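You operate a simulated robot arm through the tools that you are given. There is no shell and no other tool. Be economical: measure what you need, move in short steps, check, and stop when the job is done.

The job below is to be done with a simulated robot arm. You get a single attempt, and the scene is never put back.

## Task
Take the white leak jet and put it on the blue panel.
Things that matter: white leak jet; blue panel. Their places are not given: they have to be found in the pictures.

Only the result counts: the job must be done as asked and must still hold three seconds after the hand-in. Knocking over, shifting, dropping, spilling or breaking anything else fails it.

## Robot
A 7-joint arm with a two-finger parallel gripper, fixed in place. Base frame: the origin is at the foot of the arm, x ahead of it, y to its left, z up; the work surface is at about z = 0. Units: mm, degrees, N and s.
With the tool pointing down near the work surface it reaches from about 240 to 620 mm from the base axis. Its first joint turns from -66.0 to 66.0 degrees. Payload 2.6 kg.
The tool frame sits at the grasp point between the pads (the TCP): z along the fingers, y along the line on which they close. The tips reach 30 mm beyond it. The gripper opens to 94 mm. The fingers are 28 mm wide and 10 mm thick; the gripper's body (50 by 96 mm) begins 55 mm behind the TCP.
Orientation is that of the tool frame in the base frame, as a unit quaternion [w, x, y, z]. With the fingers straight down and closing along the base's y, the tool's x points along the base's -x, its y along +y and its z along -z.

## Interface
- The arm moves only by the tool step_arm. Its argument "increments" is a list that holds one entry, the list of rows, each a list of 7 numbers: the shift along the tool's x, y, z in units of 25 mm (1.0 is 25 mm), then the turn, a rotation vector about the tool's x, y, z in units of 6 degrees (1.0 is 6 degrees), then the gripper command, from -1 (fully open) to 1 (shut), values between in proportion. In form: [[[tx, ty, tz, rx, ry, rz, gripper], ...]]. A call has 1 to 12 rows; each row shifts and turns the commanded pose from where the row before left it, along the tool's axes as they then stand. A call with a number of a shift or a turn outside -1 to 1 is refused whole. A row lasts 0.2 s, in which the tool goes at most 50 mm and 8.6 degrees; a call with a longer step from one row to the next is refused whole, and so is a gripper value outside its range. A pose out of reach is approached as far as the arm can. The call stops where the force on the tool passes 40 N (or 10 N more than at its start, if that is more) or the arm is blocked; 0.2 s more then pass. The fingers move at their own pace (about 72 mm/s each) and stop on an object; they squeeze with about 33 N. The grip force told is the motor's: it shows also when the fingers shut on nothing. Time passes only in rows, and 0.2 s behind the last, so rows that do not move let the fingers close. The reply holds the time, the measured pose of the TCP, the force on the tool along the base axes, the opening and the grip force, in the units named above and with some noise, and new pictures: "views" is both (left out), scene, wrist or none.
- Cameras (640 x 400 px; columns grow to the right, rows downward): "scene" is fixed at [21.2, 415.6, 579.9]; the picture's right is [-0.89, -0.45, 0.00], its down [-0.19, 0.39, -0.90] and it looks along [0.41, -0.81, -0.43] (base axes); focal length 316 px, centre (320, 200). "wrist" rides on the gripper at [76, 14, -102] in the tool frame; the picture's right is [-0.18, 0.98, 0.00], its down [-0.75, -0.14, -0.64] and it looks along [-0.63, -0.12, 0.77] (tool axes); focal length 243 px, centre (320, 200).
- locate(camera, pixels): for up to 12 pixels [column, row] of the newest picture of that camera ("zoom" is the newest enlarged one), the place [x, y, z] in the base frame of the surface seen there, good to about 2 mm. It takes no simulated time.
- inspect(camera, box): a new picture of the part [left, top, right, bottom] of that camera's present view, enlarged. It takes no simulated time.
- hand_in(): hands the job in; it is judged then, once.

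Go step by step. Measure first, check grasps and placings, and put right what went wrong. The budget is 60 turns and 170 pictures, counting those below and the enlarged ones. Unless the task says otherwise, let go and move clear before handing in, and close with one line.

The tools are called after "Call:" as name(argument=value, ...) on one line, values as JSON. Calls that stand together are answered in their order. step_arm: Moves the arm, as the interface text tells. Its arguments: {"type":"object","properties":{"increments":{"type":"array","items":{"type":"array","items":{"type":"array","items":{"type":"number"}}}},"views":{"type":"string","enum":["both","scene","wrist","none"]}},"required":["increments"]} The other tools are called the same way: locate (camera, pixels) gives the place of the surface under pixels of a picture; inspect (camera, box) takes an enlarged picture of a part of a camera's view; hand_in () hands the job in.

At the start:

```text
clock: 0.0
ee_pos: [246.8, -232.5, 317.6]
tcp_rot: [0.0, 0.0, 1.0, 0.0]
wrist_force: [-0.9, -0.6, -0.6]
gripper_width: 93.9
grip_force: 0.1
```

scene: 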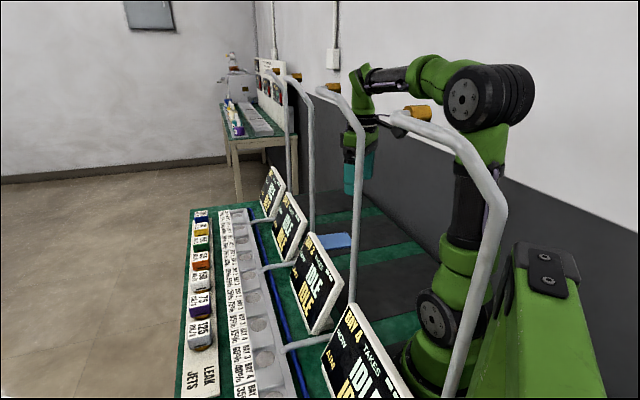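
wrist: 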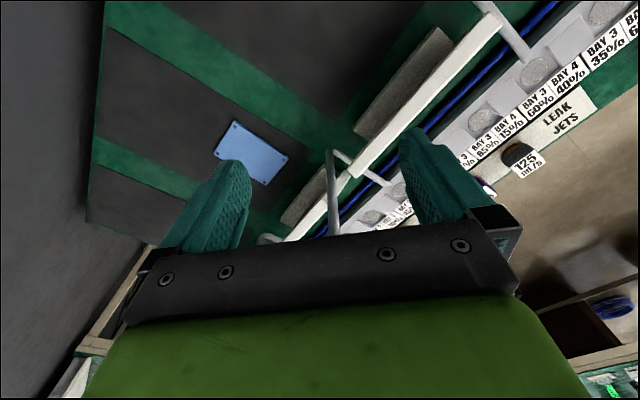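

The scene picture shows a row of leak jets at the left (columns 190-215, rows 210-350) and a blue panel at about (335,240). I'll enlarge the jets to find the white one.

Call:
inspect(camera="scene", box=[160, 200, 280, 275])

Call:
inspect(camera="scene", box=[160, 265, 320, 365])

Call:
locate(camera="scene", pixels=[[201, 214], [201, 227], [201, 241], [201, 258], [200, 275], [200, 296], [200, 326], [335, 241], [320, 236], [350, 236], [325, 247], [352, 247]])

```text
5.33 times, centred on (220, 238) of scene
```

zoom: 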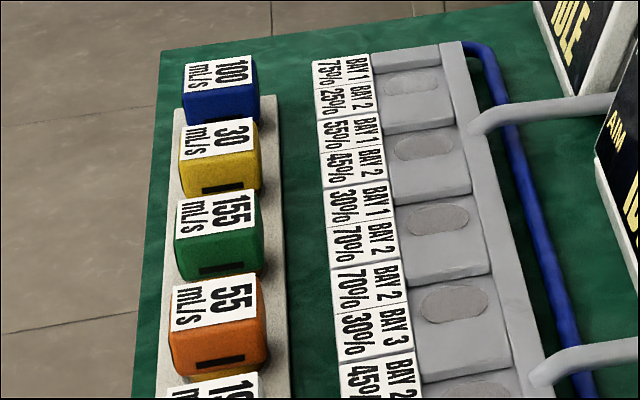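

```text
4.00 times, centred on (240, 315) of scene
```

zoom: 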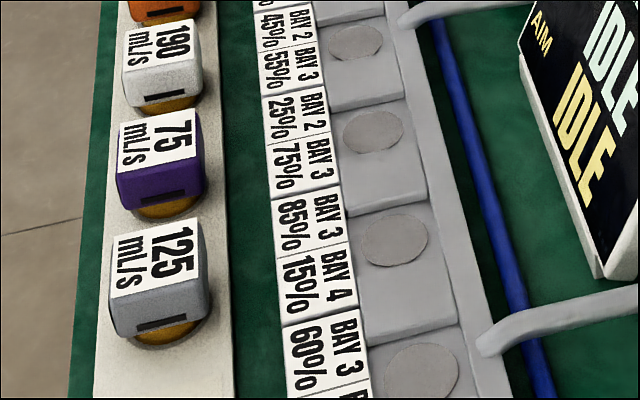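

```text
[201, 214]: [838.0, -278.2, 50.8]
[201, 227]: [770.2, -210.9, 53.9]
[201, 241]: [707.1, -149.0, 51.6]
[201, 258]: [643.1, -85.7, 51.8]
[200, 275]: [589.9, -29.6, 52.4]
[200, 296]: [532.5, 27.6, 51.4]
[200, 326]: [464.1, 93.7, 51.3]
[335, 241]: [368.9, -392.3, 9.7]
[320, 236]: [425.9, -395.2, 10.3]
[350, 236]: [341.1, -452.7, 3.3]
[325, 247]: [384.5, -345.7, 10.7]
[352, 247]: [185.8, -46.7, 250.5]
```

The white jet is the one marked 190, near (590,-30). The grey 125 and purple 75 are its neighbours. The poles and signs stand between the arm and the jets, so I'll measure them and the panel.

Call:
inspect(camera="scene", box=[240, 60, 520, 235])

Call:
locate(camera="scene", pixels=[[417, 112], [395, 119], [440, 130], [470, 150], [494, 200], [480, 280], [460, 370], [333, 87], [318, 91], [345, 105], [358, 150], [354, 250]])

Call:
locate(camera="scene", pixels=[[295, 77], [290, 80], [308, 100], [312, 180], [274, 71], [262, 73], [284, 90], [289, 160], [313, 237], [295, 265], [342, 290], [315, 332]])

Call:
inspect(camera="wrist", box=[200, 100, 320, 200])

Call:
locate(camera="wrist", pixels=[[234, 121], [288, 157], [264, 184], [215, 152], [250, 150], [450, 32], [357, 130], [330, 155], [333, 230], [490, 8], [340, 155], [420, 100]])

```text
2.29 times, centred on (380, 148) of scene
```

zoom: 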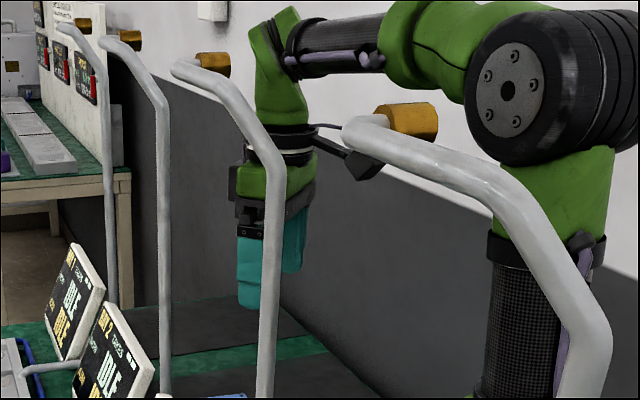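

```text
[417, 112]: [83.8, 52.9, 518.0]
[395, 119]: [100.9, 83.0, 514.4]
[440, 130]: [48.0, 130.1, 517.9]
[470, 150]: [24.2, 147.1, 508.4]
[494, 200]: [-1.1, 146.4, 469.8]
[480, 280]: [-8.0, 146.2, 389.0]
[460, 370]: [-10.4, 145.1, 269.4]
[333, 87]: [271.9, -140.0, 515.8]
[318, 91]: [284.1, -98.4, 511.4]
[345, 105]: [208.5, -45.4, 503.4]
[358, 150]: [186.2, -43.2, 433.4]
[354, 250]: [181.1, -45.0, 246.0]
```

```text
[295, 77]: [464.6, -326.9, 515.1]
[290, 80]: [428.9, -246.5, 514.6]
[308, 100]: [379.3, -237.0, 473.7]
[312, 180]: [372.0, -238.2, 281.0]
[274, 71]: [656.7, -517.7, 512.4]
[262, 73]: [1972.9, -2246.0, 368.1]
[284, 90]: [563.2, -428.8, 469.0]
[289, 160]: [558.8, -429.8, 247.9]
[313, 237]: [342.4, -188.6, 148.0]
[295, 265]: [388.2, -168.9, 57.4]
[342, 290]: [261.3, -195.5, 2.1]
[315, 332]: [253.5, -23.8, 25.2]
```

```text
4.00 times, centred on (260, 150) of wrist
```

zoom: 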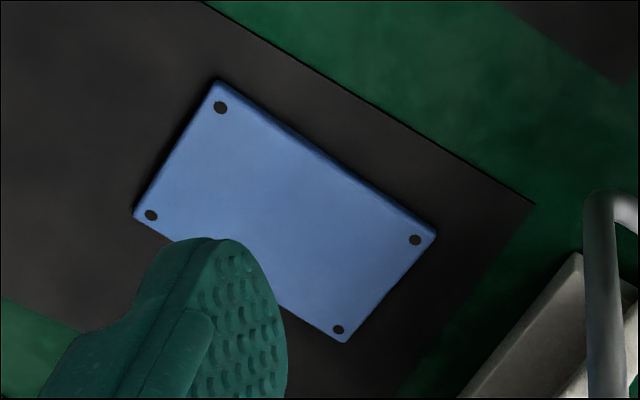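

```text
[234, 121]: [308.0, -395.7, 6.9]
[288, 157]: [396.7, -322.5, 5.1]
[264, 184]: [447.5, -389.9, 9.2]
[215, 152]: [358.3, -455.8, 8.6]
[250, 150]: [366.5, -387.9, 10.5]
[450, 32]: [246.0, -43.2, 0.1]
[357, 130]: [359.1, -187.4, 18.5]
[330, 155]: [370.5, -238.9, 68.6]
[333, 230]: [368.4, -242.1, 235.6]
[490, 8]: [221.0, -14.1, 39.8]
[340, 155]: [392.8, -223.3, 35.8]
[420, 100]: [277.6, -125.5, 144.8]
```

The poles stand on the line x+y≈137 and are about 515 high, with hooks running along the row, so I plan to cross above them. I'll measure the arm's own links and the white jet more closely.

Call:
locate(camera="scene", pixels=[[465, 98], [440, 75], [385, 80], [365, 90], [490, 150], [460, 260], [355, 165], [500, 70], [437, 310], [358, 140]])

Call:
inspect(camera="scene", box=[176, 255, 256, 305])

```text
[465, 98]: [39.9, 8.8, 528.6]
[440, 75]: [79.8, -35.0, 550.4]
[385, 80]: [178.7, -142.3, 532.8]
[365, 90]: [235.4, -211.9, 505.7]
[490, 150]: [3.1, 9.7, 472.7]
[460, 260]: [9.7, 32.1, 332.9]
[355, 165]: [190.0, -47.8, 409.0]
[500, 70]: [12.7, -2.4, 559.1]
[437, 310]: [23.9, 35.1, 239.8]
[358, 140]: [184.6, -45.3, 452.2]
```

```text
8.00 times, centred on (216, 280) of scene
```

zoom: 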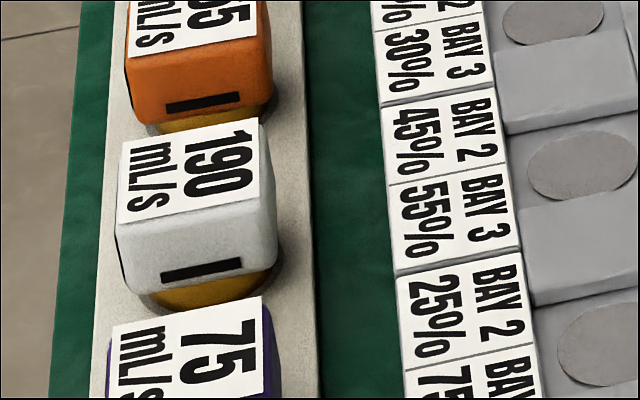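

The white 190 jet is clear in the zoom. I'll locate its top corners, the tray around it and the neighbours.

Call:
locate(camera="zoom", pixels=[[124, 146], [254, 122], [268, 196], [122, 220], [195, 175], [200, 265], [210, 290], [295, 250], [350, 250], [440, 190], [250, 302], [112, 346]])

Call:
locate(camera="scene", pixels=[[325, 88], [318, 86], [340, 91], [328, 93], [350, 118], [407, 113], [430, 112], [398, 114], [420, 125]])

```text
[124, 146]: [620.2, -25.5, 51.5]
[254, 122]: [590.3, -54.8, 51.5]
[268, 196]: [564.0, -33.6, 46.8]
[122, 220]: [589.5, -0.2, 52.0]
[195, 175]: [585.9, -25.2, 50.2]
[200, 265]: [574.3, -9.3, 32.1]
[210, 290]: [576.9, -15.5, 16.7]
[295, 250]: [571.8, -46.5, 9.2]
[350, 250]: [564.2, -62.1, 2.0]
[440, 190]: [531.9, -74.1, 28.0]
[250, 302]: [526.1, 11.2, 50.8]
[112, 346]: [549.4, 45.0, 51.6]
```

```text
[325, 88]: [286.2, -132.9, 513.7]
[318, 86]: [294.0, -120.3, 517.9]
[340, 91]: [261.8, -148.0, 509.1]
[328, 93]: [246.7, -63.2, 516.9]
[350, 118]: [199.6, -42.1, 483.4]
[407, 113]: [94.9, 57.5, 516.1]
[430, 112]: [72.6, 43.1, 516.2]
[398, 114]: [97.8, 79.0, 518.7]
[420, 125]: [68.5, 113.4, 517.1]
```

The white jet is centred near (591,-28), about 40 mm square with its top at z=52, and the tray under it is at z≈9. I'll approach with the fingers closing across the row and the hand tilted, so the arm stays clear of the pole at (187,-52). First I move off the hook and turn 45 degrees.

Call:
step_arm(increments=[[[0.54, -0.56, 0, 0, 0, 0, -0.3], [0.54, -0.56, 0, 0, 0, 0, -0.3], [0, 0, 0, 0, 0, 0.9375, -0.3], [0, 0, 0, 0, 0, 0.9375, -0.3], [0, 0, 0, 0, 0, 0.9375, -0.3], [0, 0, 0, 0, 0, 0.9375, -0.3], [0, 0, 0, 0, 0, 0.9375, -0.3], [0, 0, 0, 0, 0, 0.9375, -0.3], [0, 0, 0, 0, 0, 0.9375, -0.3], [0, 0, 0, 0, 0, 0.9375, -0.3]]], views="scene")

```text
clock: 2.2
ee_pos: [218.7, -260.1, 318.3]
tcp_rot: [0.0, 0.384, 0.923, -0.001]
wrist_force: [-0.4, -0.7, 0.5]
gripper_width: 61.0
grip_force: 0.0
```

scene: 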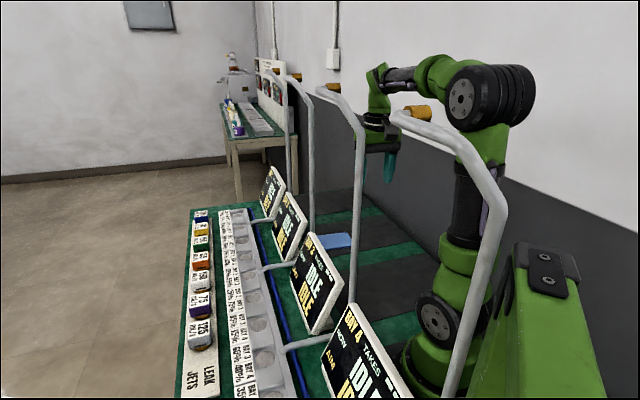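

The turn came out right and the fingers are narrowed to 61 mm. Next I tilt 30 degrees and start rising.

Call:
step_arm(increments=[[[0, 0, 0, 0, -1, 0, -0.3], [0, 0, 0, 0, -1, 0, -0.3], [0, 0, 0, 0, -1, 0, -0.3], [0, 0, 0, 0, -1, 0, -0.3], [0, 0, 0, 0, -1, 0, -0.3], [-0.56, 0, -0.98, 0, 0, 0, -0.3], [-0.56, 0, -0.98, 0, 0, 0, -0.3], [-0.56, 0, -0.98, 0, 0, 0, -0.3], [-0.56, 0, -0.98, 0, 0, 0, -0.3], [-0.56, 0, -0.98, 0, 0, 0, -0.3]]], views="scene")

```text
clock: 4.4
ee_pos: [219.6, -259.5, 459.3]
tcp_rot: [0.239, 0.369, 0.892, -0.099]
wrist_force: [0.2, 1.2, -0.1]
gripper_width: 61.0
grip_force: 0.0
```

scene: 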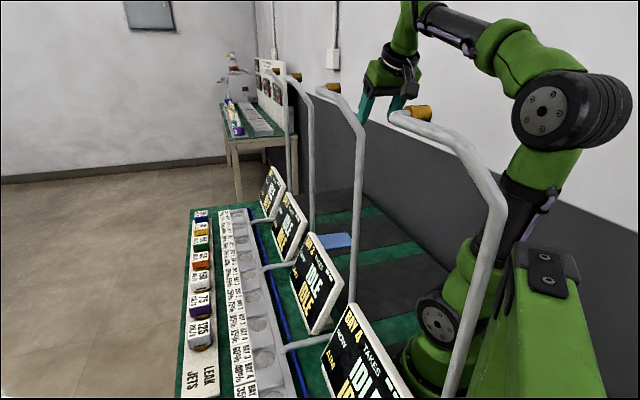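

The tilt is right, the elbow leans back and the force is near zero. I keep rising to about z=605.

Call:
step_arm(increments=[[[-0.58, 0, -1, 0, 0, 0, -0.3], [-0.58, 0, -1, 0, 0, 0, -0.3], [-0.58, 0, -1, 0, 0, 0, -0.3], [-0.58, 0, -1, 0, 0, 0, -0.3], [-0.58, 0, -1, 0, 0, 0, -0.3], [0, 0, 0, 0, 0, 0, -0.3]]], views="scene")

```text
clock: 5.8
ee_pos: [220.1, -260.1, 601.1]
tcp_rot: [0.239, 0.37, 0.892, -0.099]
wrist_force: [0.5, 0.3, 0.3]
gripper_width: 61.2
grip_force: 0.1
```

scene: 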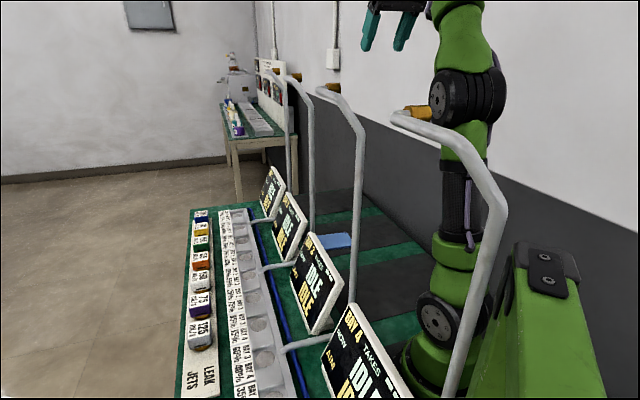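

The hand is at z=601, above the hooks. I'll check where the elbow and upper arm are relative to the near nozzle at (73,43,515).

Call:
locate(camera="scene", pixels=[[440, 93], [434, 85], [470, 90], [460, 140], [455, 190], [470, 40], [460, 15], [437, 315], [495, 95], [430, 110]])

```text
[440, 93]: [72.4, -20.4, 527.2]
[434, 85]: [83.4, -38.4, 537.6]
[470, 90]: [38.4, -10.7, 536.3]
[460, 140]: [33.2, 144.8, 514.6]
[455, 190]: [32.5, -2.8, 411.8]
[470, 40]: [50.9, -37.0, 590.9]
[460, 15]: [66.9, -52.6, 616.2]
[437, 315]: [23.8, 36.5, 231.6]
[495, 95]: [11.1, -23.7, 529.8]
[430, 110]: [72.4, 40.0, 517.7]
```

Elbow at r≈60, z≈530, with the nozzle end at (72,40), leaves little margin. I drop to z=580, which draws the elbow back, then sweep across over the pole-3 hook.

Call:
step_arm(increments=[[[0.42, 0, 0.73, 0, 0, 0, -0.3], [0.281, 0.919, -0.163, 0, 0, 0, -0.3], [0.281, 0.919, -0.163, 0, 0, 0, -0.3], [0.281, 0.919, -0.163, 0, 0, 0, -0.3]]], views="scene")

```text
clock: 6.8
ee_pos: [248.2, -193.9, 583.1]
tcp_rot: [0.239, 0.371, 0.892, -0.1]
wrist_force: [-0.4, -0.1, 0.1]
gripper_width: 61.2
grip_force: 0.1
```

scene: 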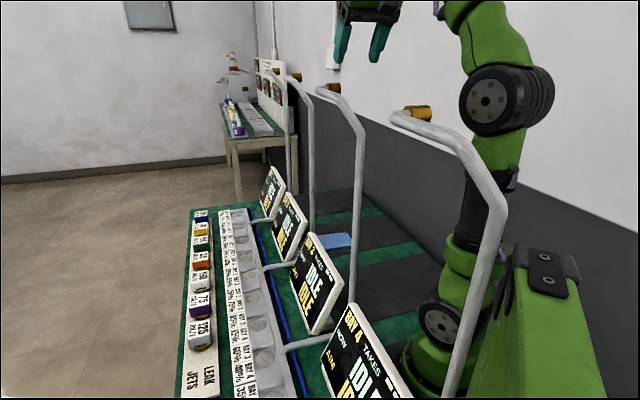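

The elbow moved back and there is clear space to the nozzle. I continue the sweep.

Call:
step_arm(increments=[[[0.281, 0.919, -0.163, 0, 0, 0, -0.3], [0.281, 0.919, -0.163, 0, 0, 0, -0.3], [0.281, 0.919, -0.163, 0, 0, 0, -0.3], [0, 0, 0, 0, 0, 0, -0.3]]], views="both")

```text
clock: 7.8
ee_pos: [281.4, -126.8, 581.0]
tcp_rot: [0.24, 0.368, 0.893, -0.099]
wrist_force: [-0.1, 0.1, -0.4]
gripper_width: 61.3
grip_force: 0.0
```

scene: 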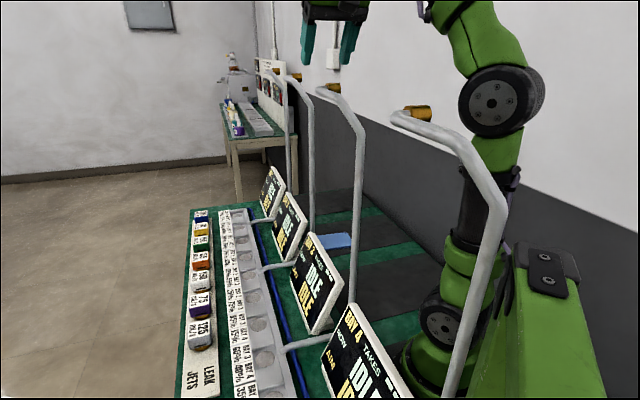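
wrist: 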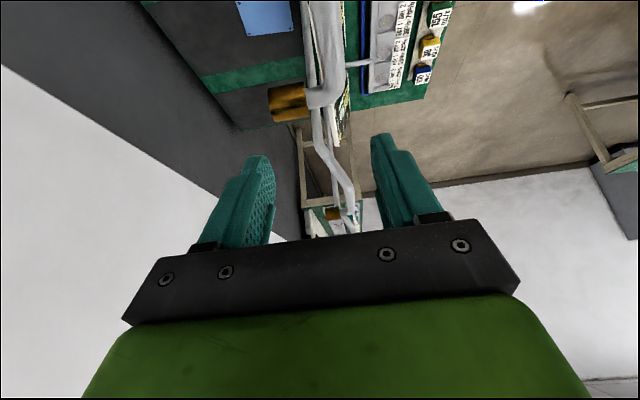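

The hand is now over the gap past the pole-3 hook with everything clear. I move outward along a radial line, watching the elbow.

Call:
step_arm(increments=[[[-0.66, 0.826, 0.576, 0, 0, 0, -0.3], [-0.66, 0.826, 0.576, 0, 0, 0, -0.3], [-0.66, 0.826, 0.576, 0, 0, 0, -0.3]]], views="scene")

```text
clock: 8.6
ee_pos: [372.3, -131.2, 571.9]
tcp_rot: [0.239, 0.369, 0.892, -0.099]
wrist_force: [1.5, 0.4, -0.7]
gripper_width: 61.1
grip_force: 0.0
```

scene: 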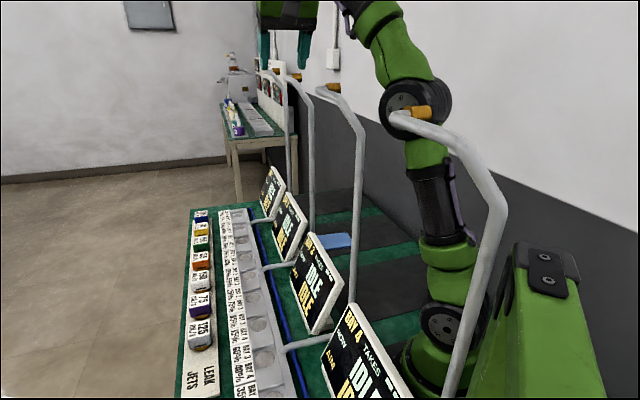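

The elbow at (405,90) now lies behind the near hook in the picture. I'll check the distance before going on.

Call:
locate(camera="scene", pixels=[[395, 100], [400, 85], [430, 95], [440, 95], [415, 110], [420, 150], [430, 112], [390, 110]])

Call:
inspect(camera="scene", box=[320, 60, 480, 160])

```text
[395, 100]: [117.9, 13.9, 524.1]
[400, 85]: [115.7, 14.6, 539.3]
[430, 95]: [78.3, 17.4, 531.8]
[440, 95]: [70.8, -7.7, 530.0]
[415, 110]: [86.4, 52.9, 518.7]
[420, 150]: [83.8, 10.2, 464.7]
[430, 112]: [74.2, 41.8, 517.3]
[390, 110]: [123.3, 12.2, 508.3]
```

```text
4.00 times, centred on (400, 110) of scene
```

zoom: 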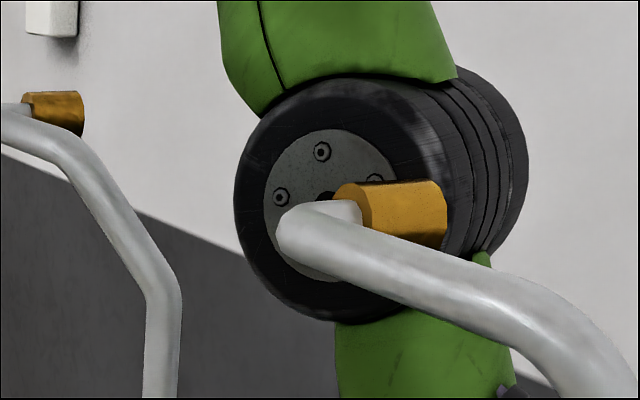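

The elbow's left face is at y≈15 and the nozzle ends at y≈41, so there is about 20 mm of clearance. I go 40 mm further out so the elbow lies between the nozzle and pole 3 before swinging left.

Call:
step_arm(increments=[[[-0.42, 0.51, 0.52, 0, 0, 0, -0.3], [-0.42, 0.51, 0.52, 0, 0, 0, -0.3]]], views="scene")

```text
clock: 9.2
ee_pos: [411.1, -133.3, 559.6]
tcp_rot: [0.239, 0.369, 0.893, -0.099]
wrist_force: [0.2, -0.7, 0.2]
gripper_width: 60.8
grip_force: 0.0
```

scene: 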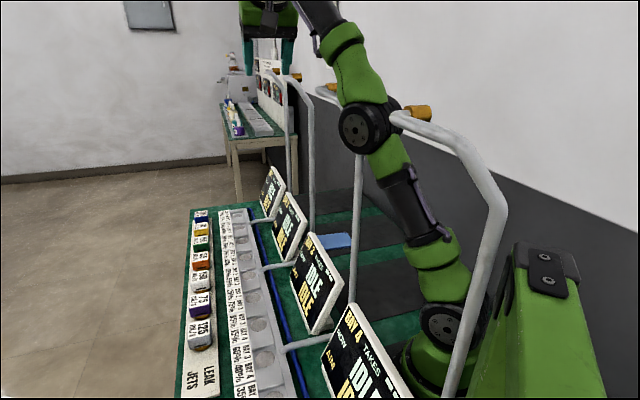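

The elbow moved forward more than I expected and is now near pole 3. I'll measure it.

Call:
locate(camera="scene", pixels=[[356, 130], [343, 128], [375, 128], [383, 125], [356, 112], [356, 148], [325, 92], [358, 170], [360, 75], [335, 40], [345, 15]])

Call:
inspect(camera="scene", box=[290, 60, 450, 160])

```text
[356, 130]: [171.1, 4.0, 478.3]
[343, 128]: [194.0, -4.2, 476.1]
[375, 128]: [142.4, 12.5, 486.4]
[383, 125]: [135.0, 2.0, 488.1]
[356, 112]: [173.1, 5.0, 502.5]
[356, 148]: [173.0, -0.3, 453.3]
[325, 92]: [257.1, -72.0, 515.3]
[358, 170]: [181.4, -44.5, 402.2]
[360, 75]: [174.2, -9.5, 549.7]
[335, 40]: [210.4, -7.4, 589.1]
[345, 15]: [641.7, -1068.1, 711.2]
```

```text
4.00 times, centred on (370, 110) of scene
```

zoom: 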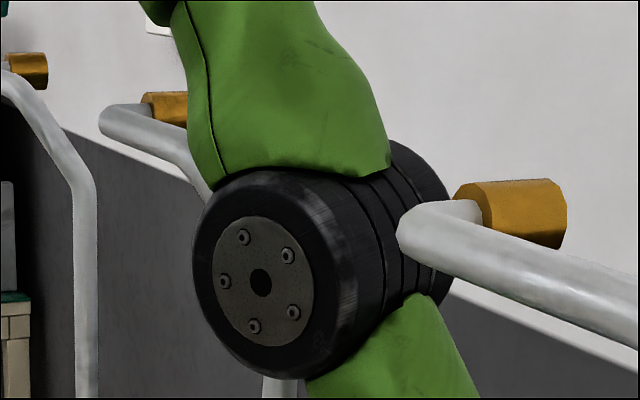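

The elbow face is at (171,4,478), with pole 3 just behind it at (187,-52). I step back 20 mm, then swing left by moving +y.

Call:
step_arm(increments=[[[0.42, -0.51, -0.52, 0, 0, 0, -0.3], [0, 0, 0, 0, 0, 0, -0.3]]], views="scene")

```text
clock: 9.8
ee_pos: [391.1, -134.1, 565.0]
tcp_rot: [0.24, 0.37, 0.892, -0.098]
wrist_force: [-0.4, -0.2, -0.1]
gripper_width: 60.9
grip_force: 0.0
```

scene: 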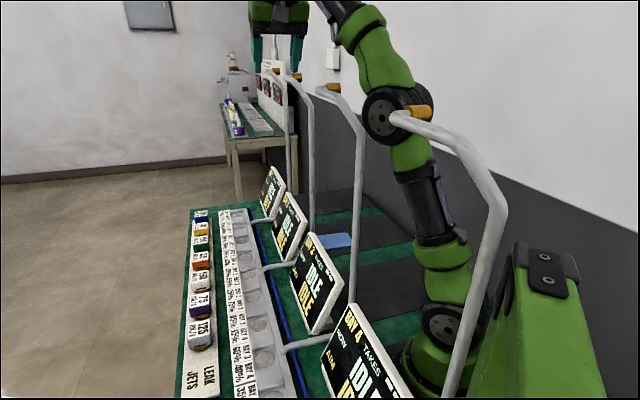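

The elbow is back between the nozzle and pole 3. I swing left in two halves.

Call:
step_arm(increments=[[[0.47, 0.545, -0.273, 0, 0, 0, -0.3], [0.47, 0.545, -0.273, 0, 0, 0, -0.3]]], views="scene")

Call:
locate(camera="scene", pixels=[[381, 114], [370, 112], [395, 112], [403, 100], [410, 95], [385, 90]])

```text
clock: 10.4
ee_pos: [392.7, -93.8, 564.0]
tcp_rot: [0.239, 0.37, 0.892, -0.099]
wrist_force: [-0.3, -0.1, 0.3]
gripper_width: 60.9
grip_force: 0.1
```

scene: 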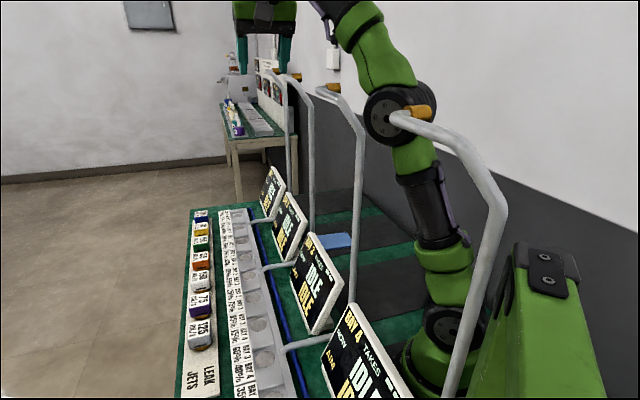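

```text
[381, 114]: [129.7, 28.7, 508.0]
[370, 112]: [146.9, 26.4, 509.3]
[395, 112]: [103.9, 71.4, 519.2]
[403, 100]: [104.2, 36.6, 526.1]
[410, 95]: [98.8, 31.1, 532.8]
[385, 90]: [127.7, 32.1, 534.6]
```

The gap from elbow to nozzle is about 15–20 mm and pole 3 is clear on the other side. I continue left while moving slightly outward.

Call:
step_arm(increments=[[[-0.2, 0.28, 0.22, 0, 0, 0, -0.3], [0.49, 0.57, -0.28, 0, 0, 0, -0.3], [0.49, 0.57, -0.28, 0, 0, 0, -0.3]]], views="scene")

Call:
locate(camera="scene", pixels=[[381, 114], [365, 118], [395, 105], [403, 100], [375, 120], [385, 90], [360, 118], [410, 80], [370, 60]])

```text
clock: 11.2
ee_pos: [400.9, -53.8, 562.2]
tcp_rot: [0.24, 0.369, 0.892, -0.099]
wrist_force: [0.1, 0.0, -0.3]
gripper_width: 61.2
grip_force: 0.1
```

scene: 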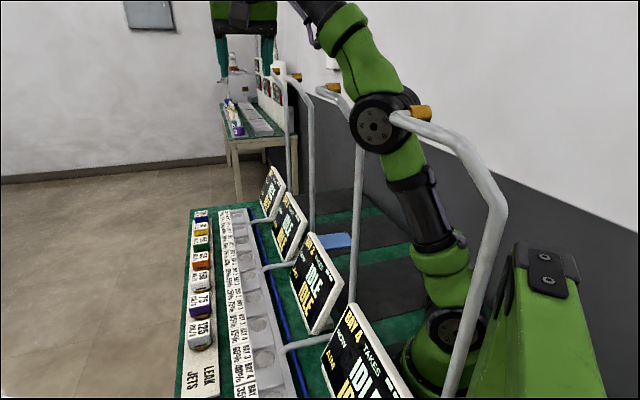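

```text
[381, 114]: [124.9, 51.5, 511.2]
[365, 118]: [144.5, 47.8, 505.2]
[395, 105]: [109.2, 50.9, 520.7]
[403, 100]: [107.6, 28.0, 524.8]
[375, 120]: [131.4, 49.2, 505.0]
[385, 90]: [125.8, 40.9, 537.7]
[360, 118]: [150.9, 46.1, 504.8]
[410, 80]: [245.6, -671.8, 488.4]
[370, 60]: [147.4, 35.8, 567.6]
```

The elbow's rear corner (109,51) is close to the near hook end (104,71), so I now go outward rather than further left. First a closer look at the elbow beside pole 3.

Call:
inspect(camera="scene", box=[320, 70, 440, 145])

```text
5.33 times, centred on (380, 108) of scene
```

zoom: 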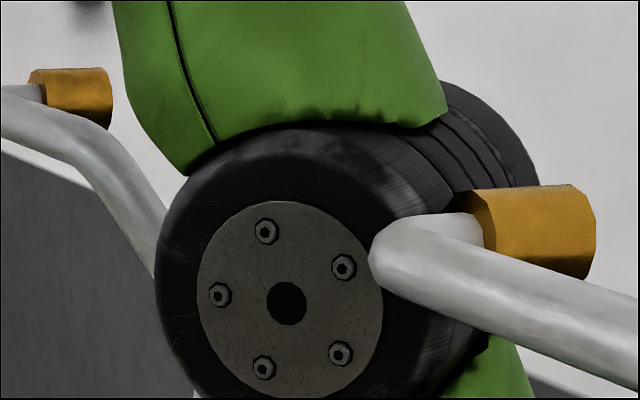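

Call:
locate(camera="zoom", pixels=[[500, 130], [525, 165], [470, 110], [465, 175], [430, 180], [380, 240], [287, 303], [175, 300]])

```text
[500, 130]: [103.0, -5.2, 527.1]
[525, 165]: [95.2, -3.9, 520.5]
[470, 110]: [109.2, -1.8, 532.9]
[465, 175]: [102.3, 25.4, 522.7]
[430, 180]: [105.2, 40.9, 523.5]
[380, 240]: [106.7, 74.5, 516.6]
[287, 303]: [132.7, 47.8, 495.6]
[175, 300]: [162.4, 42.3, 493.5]
```

The elbow is narrower than I feared, with its far flange at y≈-5, so pole 3 is about 30 mm clear. I swing the arm outward and down along an arc that keeps the elbow moving forward.

Call:
step_arm(increments=[[[-0.23, 0.68, 0.85, 0, 0, 0, -0.3], [-0.23, 0.68, 0.85, 0, 0, 0, -0.3], [-0.23, 0.68, 0.85, 0, 0, 0, -0.3], [-0.23, 0.68, 0.85, 0, 0, 0, -0.3]]], views="scene")

```text
clock: 12.2
ee_pos: [494.8, -50.3, 499.6]
tcp_rot: [0.24, 0.369, 0.892, -0.1]
wrist_force: [-0.6, 0.6, 0.0]
gripper_width: 60.9
grip_force: 0.0
```

scene: 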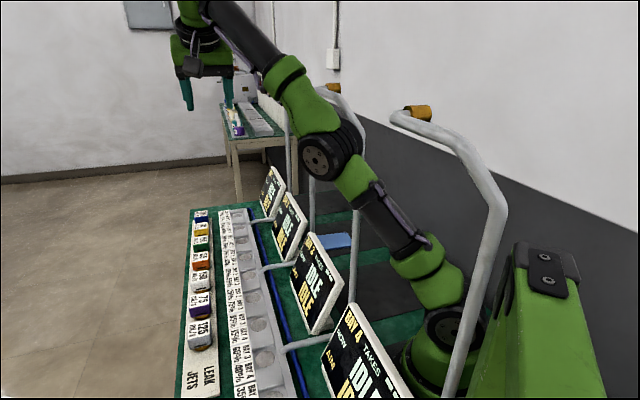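

The elbow is past pole 3 and both sides look clear. I continue outward and begin descending towards the jet.

Call:
step_arm(increments=[[[0, 0.61, 0.93, 0, 0, 0, -0.3], [0, 0.61, 0.93, 0, 0, 0, -0.3], [0, 0.61, 0.93, 0, 0, 0, -0.3], [0, 0.61, 0.93, 0, 0, 0, -0.3], [0.52, 0.09, 0.947, 0, 0, 0, -0.3], [0.52, 0.09, 0.947, 0, 0, 0, -0.3], [0.52, 0.09, 0.947, 0, 0, 0, -0.3], [0.52, 0.09, 0.947, 0, 0, 0, -0.3]]], views="scene")

```text
clock: 14.0
ee_pos: [574.8, -30.8, 309.0]
tcp_rot: [0.24, 0.369, 0.893, -0.099]
wrist_force: [0.4, -0.5, -0.7]
gripper_width: 61.0
grip_force: 0.0
out of reach, approached as far as the arm can: row 4
```

scene: 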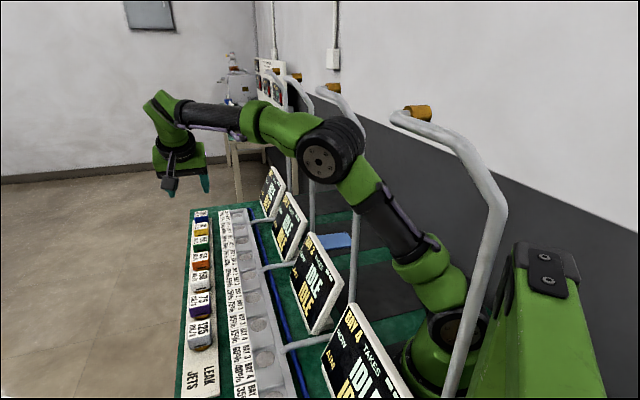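

The hand is at (575,-31,309) and clear of everything. I descend to z≈130 above the white jet and open the fingers to about 75 mm.

Call:
step_arm(increments=[[[0.48, 0.077, 0.904, 0, 0, 0, -0.6], [0.48, 0.077, 0.904, 0, 0, 0, -0.6], [0.48, 0.077, 0.904, 0, 0, 0, -0.6], [0.48, 0.077, 0.904, 0, 0, 0, -0.6], [0.48, 0.077, 0.904, 0, 0, 0, -0.6], [0.48, 0.077, 0.904, 0, 0, 0, -0.6], [0.48, 0.077, 0.904, 0, 0, 0, -0.6], [0, 0, 0, 0, 0, 0, -0.6]]], views="both")

```text
clock: 15.8
ee_pos: [591.4, -27.1, 129.2]
tcp_rot: [0.239, 0.369, 0.893, -0.099]
wrist_force: [-0.1, 0.1, -1.1]
gripper_width: 75.1
grip_force: 0.0
```

scene: 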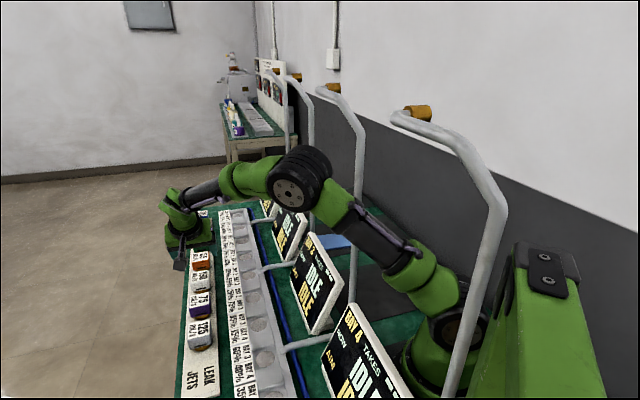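
wrist: 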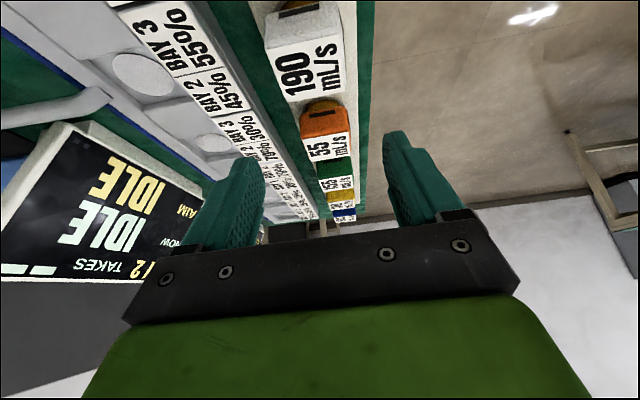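

The wrist view shows the 190 jet at (305,65), below and ahead of the fingers. I'll confirm its place.

Call:
locate(camera="wrist", pixels=[[266, 52], [338, 38], [286, 100], [344, 90], [308, 70], [315, 120], [345, 60]])

Call:
inspect(camera="wrist", box=[220, 0, 400, 112])

```text
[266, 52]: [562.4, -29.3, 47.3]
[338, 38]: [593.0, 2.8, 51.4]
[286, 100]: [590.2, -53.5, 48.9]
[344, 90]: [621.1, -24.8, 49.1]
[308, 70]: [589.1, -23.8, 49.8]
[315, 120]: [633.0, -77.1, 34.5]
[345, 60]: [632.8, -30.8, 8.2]
```

```text
3.56 times, centred on (310, 56) of wrist
```

zoom: 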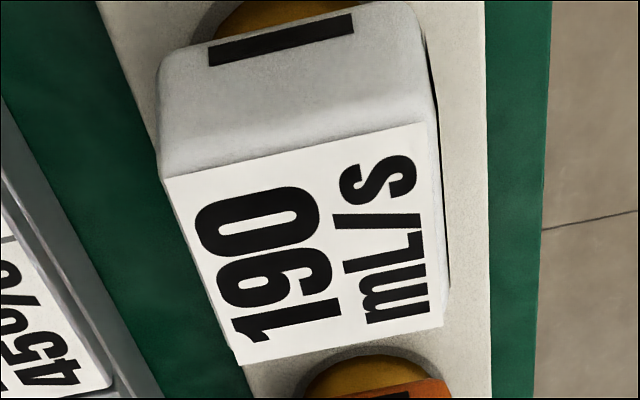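

The jet centre is (591,-27) and the fingers straddle it. I lower straight to z≈46.

Call:
step_arm(increments=[[[0.452, 0, 0.698, 0, 0, 0, -0.6], [0.452, 0, 0.698, 0, 0, 0, -0.6], [0.452, 0, 0.698, 0, 0, 0, -0.6], [0.452, 0, 0.698, 0, 0, 0, -0.6], [0, 0, 0, 0, 0, 0, -0.6]]], views="both")

```text
clock: 17.0
ee_pos: [586.6, -23.7, 47.2]
tcp_rot: [0.239, 0.369, 0.893, -0.099]
wrist_force: [0.1, 0.6, 0.6]
gripper_width: 75.1
grip_force: 0.0
```

scene: 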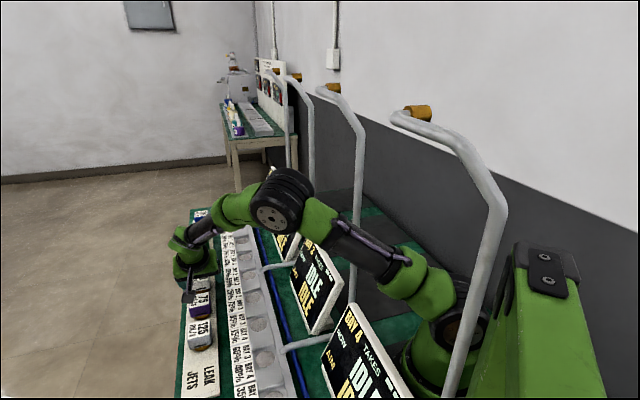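
wrist: 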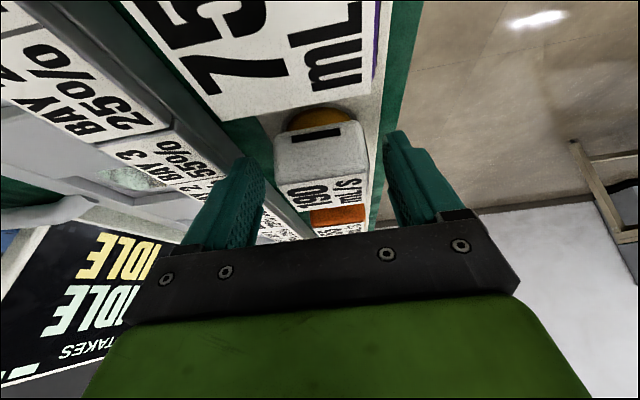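

The 190 jet sits between the fingers and nothing has been touched. I close the gripper.

Call:
step_arm(increments=[[[0, 0, 0, 0, 0, 0, 1], [0, 0, 0, 0, 0, 0, 1], [0, 0, 0, 0, 0, 0, 1], [0, 0, 0, 0, 0, 0, 1]]], views="wrist")

```text
clock: 18.0
ee_pos: [584.1, -24.0, 47.9]
tcp_rot: [0.239, 0.37, 0.893, -0.098]
wrist_force: [0.2, 0.2, 0.2]
gripper_width: 49.5
grip_force: 33.0
```

wrist: 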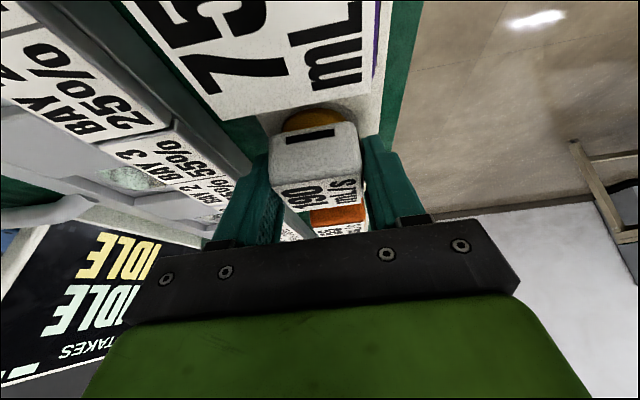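

Grip force is 33 N at a width of 49.5 mm, so the jet is held. I lift straight up and check.

Call:
step_arm(increments=[[[-0.3, 0, -0.52, 0, 0, 0, 1], [-0.3, 0, -0.52, 0, 0, 0, 1], [-0.3, 0, -0.52, 0, 0, 0, 1], [-0.3, 0, -0.52, 0, 0, 0, 1], [-0.4, 0, -0.69, 0, 0, 0, 1]]], views="both")

```text
clock: 19.2
ee_pos: [585.3, -23.7, 127.9]
tcp_rot: [0.238, 0.37, 0.893, -0.098]
wrist_force: [0.9, -1.0, -1.0]
gripper_width: 49.5
grip_force: 33.0
```

scene: 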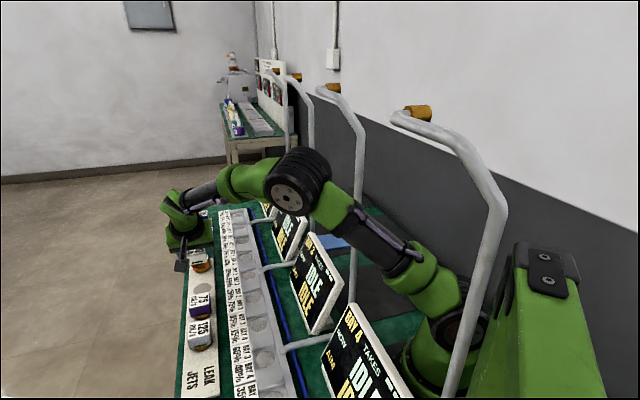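
wrist: 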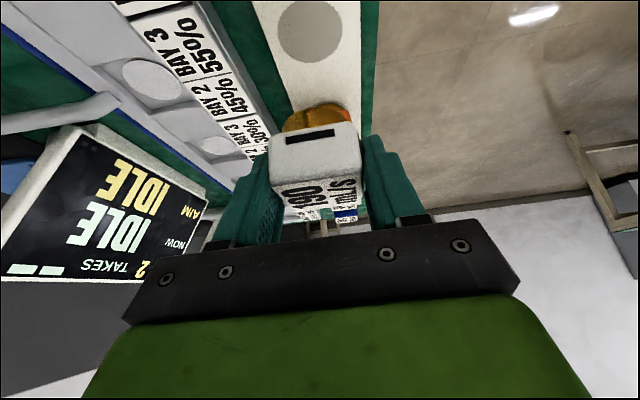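

The jet is up, its tray spot is empty and the neighbours stand undisturbed. I retrace the path, rising first.

Call:
step_arm(increments=[[[-0.507, -0.069, -0.902, 0, 0, 0, 1], [-0.507, -0.069, -0.902, 0, 0, 0, 1], [-0.507, -0.069, -0.902, 0, 0, 0, 1], [-0.507, -0.069, -0.902, 0, 0, 0, 1], [-0.507, -0.069, -0.902, 0, 0, 0, 1], [-0.507, -0.069, -0.902, 0, 0, 0, 1], [-0.507, -0.069, -0.902, 0, 0, 0, 1], [-0.506, -0.156, -0.989, 0, 0, 0, 1], [-0.506, -0.156, -0.989, 0, 0, 0, 1], [-0.506, -0.156, -0.989, 0, 0, 0, 1], [-0.506, -0.156, -0.989, 0, 0, 0, 1]]], views="scene")

```text
clock: 21.6
ee_pos: [560.8, -39.9, 419.2]
tcp_rot: [0.239, 0.369, 0.893, -0.099]
wrist_force: [-0.5, -0.7, -1.2]
gripper_width: 49.5
grip_force: 32.9
```

scene: 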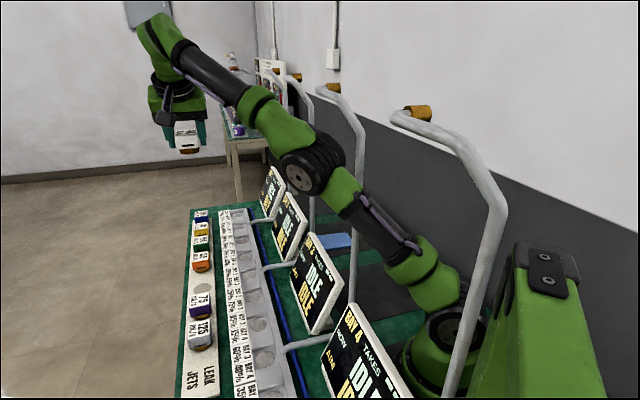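

The jet is held firmly and the route is clear. I go back in along the same arc to (401,-54,562).

Call:
step_arm(increments=[[[-0.062, -0.537, -0.9, 0, 0, 0, 1], [-0.062, -0.537, -0.9, 0, 0, 0, 1], [-0.062, -0.537, -0.9, 0, 0, 0, 1], [-0.062, -0.537, -0.9, 0, 0, 0, 1], [0.24, -0.693, -0.856, 0, 0, 0, 1], [0.24, -0.693, -0.856, 0, 0, 0, 1], [0.24, -0.693, -0.856, 0, 0, 0, 1], [0.24, -0.693, -0.856, 0, 0, 0, 1]]], views="scene")

```text
clock: 23.4
ee_pos: [401.4, -50.7, 558.0]
tcp_rot: [0.239, 0.37, 0.892, -0.099]
wrist_force: [0.4, 0.9, -1.0]
gripper_width: 49.5
grip_force: 32.6
out of reach, approached as far as the arm can: row 4
```

scene: 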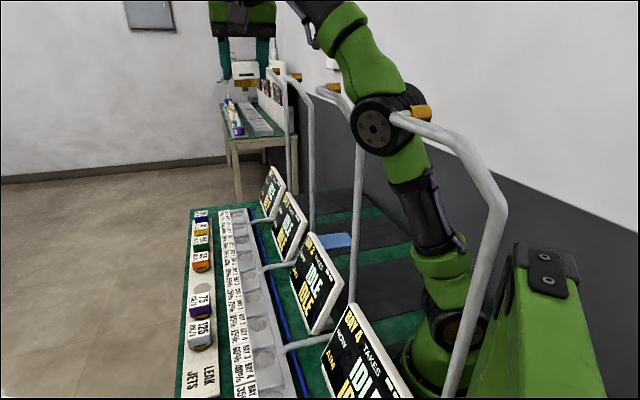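

At (401,-51,558) the elbow sits between the nozzle and pole 3 as before. I swing right to azimuth about -9.

Call:
step_arm(increments=[[[-0.5, -0.707, 0.15, 0, 0, 0, 1], [-0.5, -0.707, 0.15, 0, 0, 0, 1], [-0.46, -0.61, 0.245, 0, 0, 0, 1], [-0.46, -0.61, 0.245, 0, 0, 0, 1]]], views="scene")

```text
clock: 24.4
ee_pos: [391.9, -133.4, 564.1]
tcp_rot: [0.239, 0.369, 0.892, -0.1]
wrist_force: [-0.3, -0.3, -1.4]
gripper_width: 49.7
grip_force: 32.6
```

scene: 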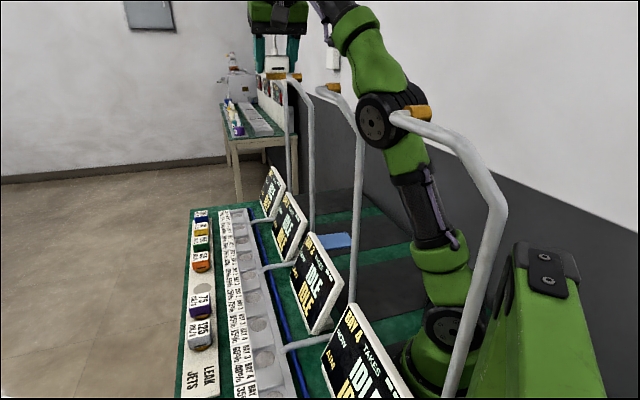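

All clear. I retract inward, rising slightly to z≈588 so the jet passes well above the pole-3 hook.

Call:
step_arm(increments=[[[0.596, -0.742, -0.622, 0, 0, 0, 1], [0.596, -0.742, -0.622, 0, 0, 0, 1], [0.596, -0.742, -0.622, 0, 0, 0, 1], [0.596, -0.742, -0.622, 0, 0, 0, 1], [0, 0, 0, 0, 0, 0, 1]]], views="scene")

```text
clock: 25.6
ee_pos: [282.5, -128.1, 589.9]
tcp_rot: [0.239, 0.368, 0.893, -0.099]
wrist_force: [0.3, 0.7, -0.6]
gripper_width: 49.7
grip_force: 33.0
```

scene: 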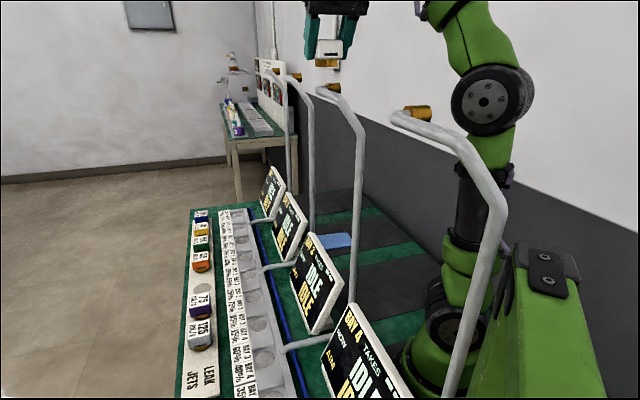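

The jet is visible at (328,58), just above the pole-3 nozzle. I'll check its bottom height before sweeping.

Call:
locate(camera="scene", pixels=[[326, 67], [326, 63], [326, 50], [334, 84]])

```text
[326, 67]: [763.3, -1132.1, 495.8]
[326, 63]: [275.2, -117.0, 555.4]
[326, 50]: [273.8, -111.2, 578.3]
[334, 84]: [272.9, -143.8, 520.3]
```

The jet bottom is at about 551 and the nozzle top about 522, so it is clear. I sweep back to the near side.

Call:
step_arm(increments=[[[-0.281, -0.919, 0.163, 0, 0, 0, 1], [-0.281, -0.919, 0.163, 0, 0, 0, 1], [-0.281, -0.919, 0.163, 0, 0, 0, 1], [-0.281, -0.919, 0.163, 0, 0, 0, 1], [-0.281, -0.919, 0.163, 0, 0, 0, 1], [-0.281, -0.919, 0.163, 0, 0, 0, 1], [0, 0, 0, 0, 0, 0, 1]]], views="scene")

```text
clock: 27.2
ee_pos: [218.3, -260.9, 588.0]
tcp_rot: [0.239, 0.369, 0.893, -0.099]
wrist_force: [0.7, 0.5, -0.1]
gripper_width: 49.2
grip_force: 33.0
```

scene: 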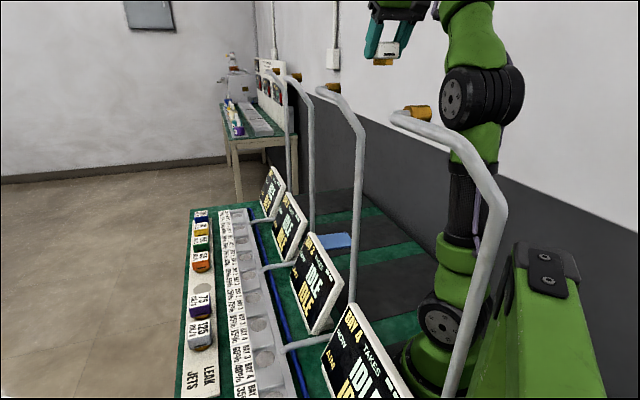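

We are back on the near side with the jet held. I go straight down to z≈320, behind the poles.

Call:
step_arm(increments=[[[0.536, 0, 0.928, 0, 0, 0, 1], [0.536, 0, 0.928, 0, 0, 0, 1], [0.536, 0, 0.928, 0, 0, 0, 1], [0.536, 0, 0.928, 0, 0, 0, 1], [0.536, 0, 0.928, 0, 0, 0, 1], [0.536, 0, 0.928, 0, 0, 0, 1], [0.536, 0, 0.928, 0, 0, 0, 1], [0.536, 0, 0.928, 0, 0, 0, 1], [0.536, 0, 0.928, 0, 0, 0, 1], [0.536, 0, 0.928, 0, 0, 0, 1]]], views="both")

```text
clock: 29.4
ee_pos: [217.9, -261.0, 322.7]
tcp_rot: [0.239, 0.369, 0.893, -0.1]
wrist_force: [0.9, -0.3, -1.0]
gripper_width: 49.6
grip_force: 32.8
```

scene: 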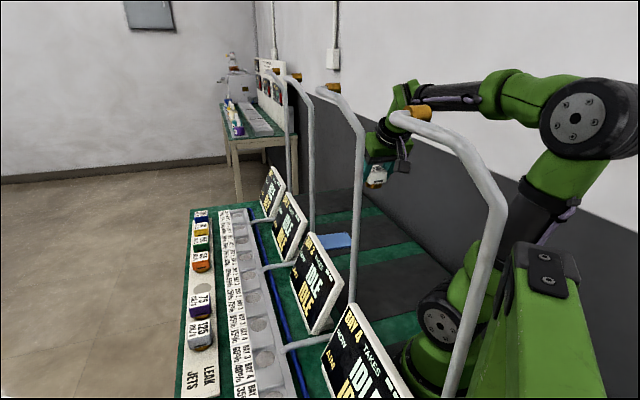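
wrist: 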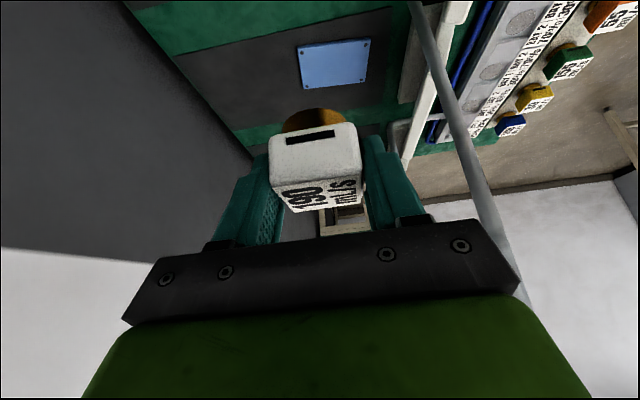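

The blue panel is fully visible in the wrist picture at (334,64). I'll measure its corners and surface.

Call:
locate(camera="wrist", pixels=[[300, 47], [368, 40], [366, 80], [304, 86], [334, 64], [310, 60], [360, 62], [315, 130], [315, 118]])

Call:
inspect(camera="wrist", box=[230, 20, 420, 220])

```text
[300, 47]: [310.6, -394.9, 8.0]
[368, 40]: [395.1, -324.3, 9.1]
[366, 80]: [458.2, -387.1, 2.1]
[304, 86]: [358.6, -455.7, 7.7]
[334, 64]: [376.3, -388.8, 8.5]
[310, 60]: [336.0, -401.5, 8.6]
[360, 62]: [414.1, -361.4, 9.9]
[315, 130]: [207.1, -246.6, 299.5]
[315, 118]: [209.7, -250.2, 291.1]
```

```text
2.00 times, centred on (325, 120) of wrist
```

zoom: 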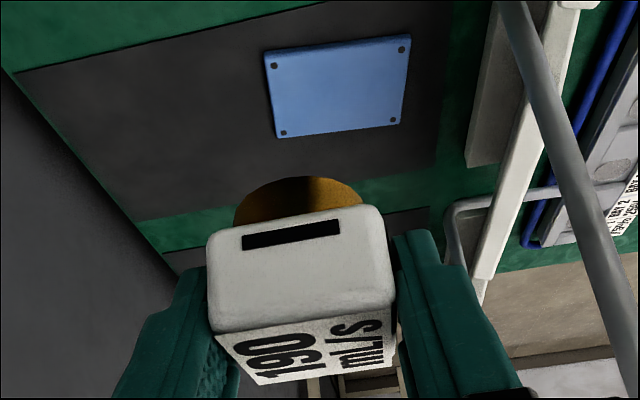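

The panel centre is (378,-390,9), the same surface height as the tray. I move to hover at z≈130, offset so the jet ends up over the centre.

Call:
step_arm(increments=[[[-0.273, 0.072, 0.968, 0, 0, 0, 1], [-0.273, 0.072, 0.968, 0, 0, 0, 1], [-0.273, 0.072, 0.968, 0, 0, 0, 1], [-0.273, 0.072, 0.968, 0, 0, 0, 1], [-0.273, 0.072, 0.968, 0, 0, 0, 1], [-0.273, 0.072, 0.968, 0, 0, 0, 1], [-0.273, 0.072, 0.968, 0, 0, 0, 1], [-0.273, 0.072, 0.968, 0, 0, 0, 1], [-0.273, 0.072, 0.968, 0, 0, 0, 1], [-0.273, 0.072, 0.968, 0, 0, 0, 1], [-0.273, 0.072, 0.968, 0, 0, 0, 1]]], views="both")

```text
clock: 31.8
ee_pos: [371.0, -386.5, 130.1]
tcp_rot: [0.239, 0.369, 0.893, -0.099]
wrist_force: [-0.5, 0.3, -0.4]
gripper_width: 49.3
grip_force: 33.5
```

scene: 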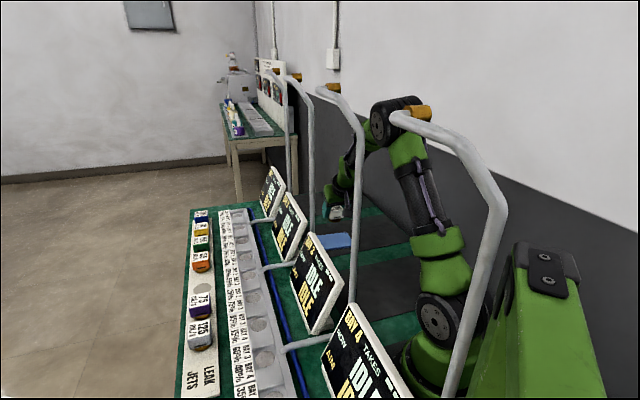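
wrist: 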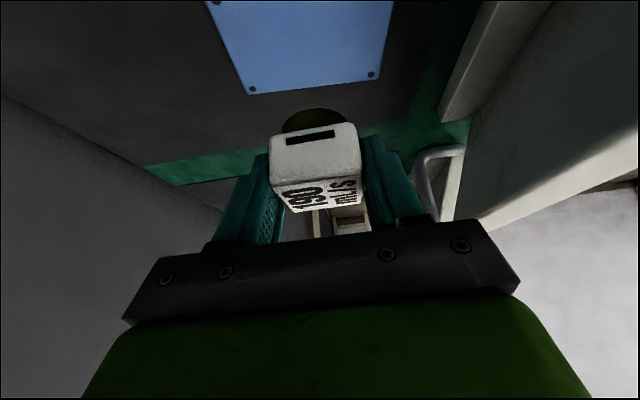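

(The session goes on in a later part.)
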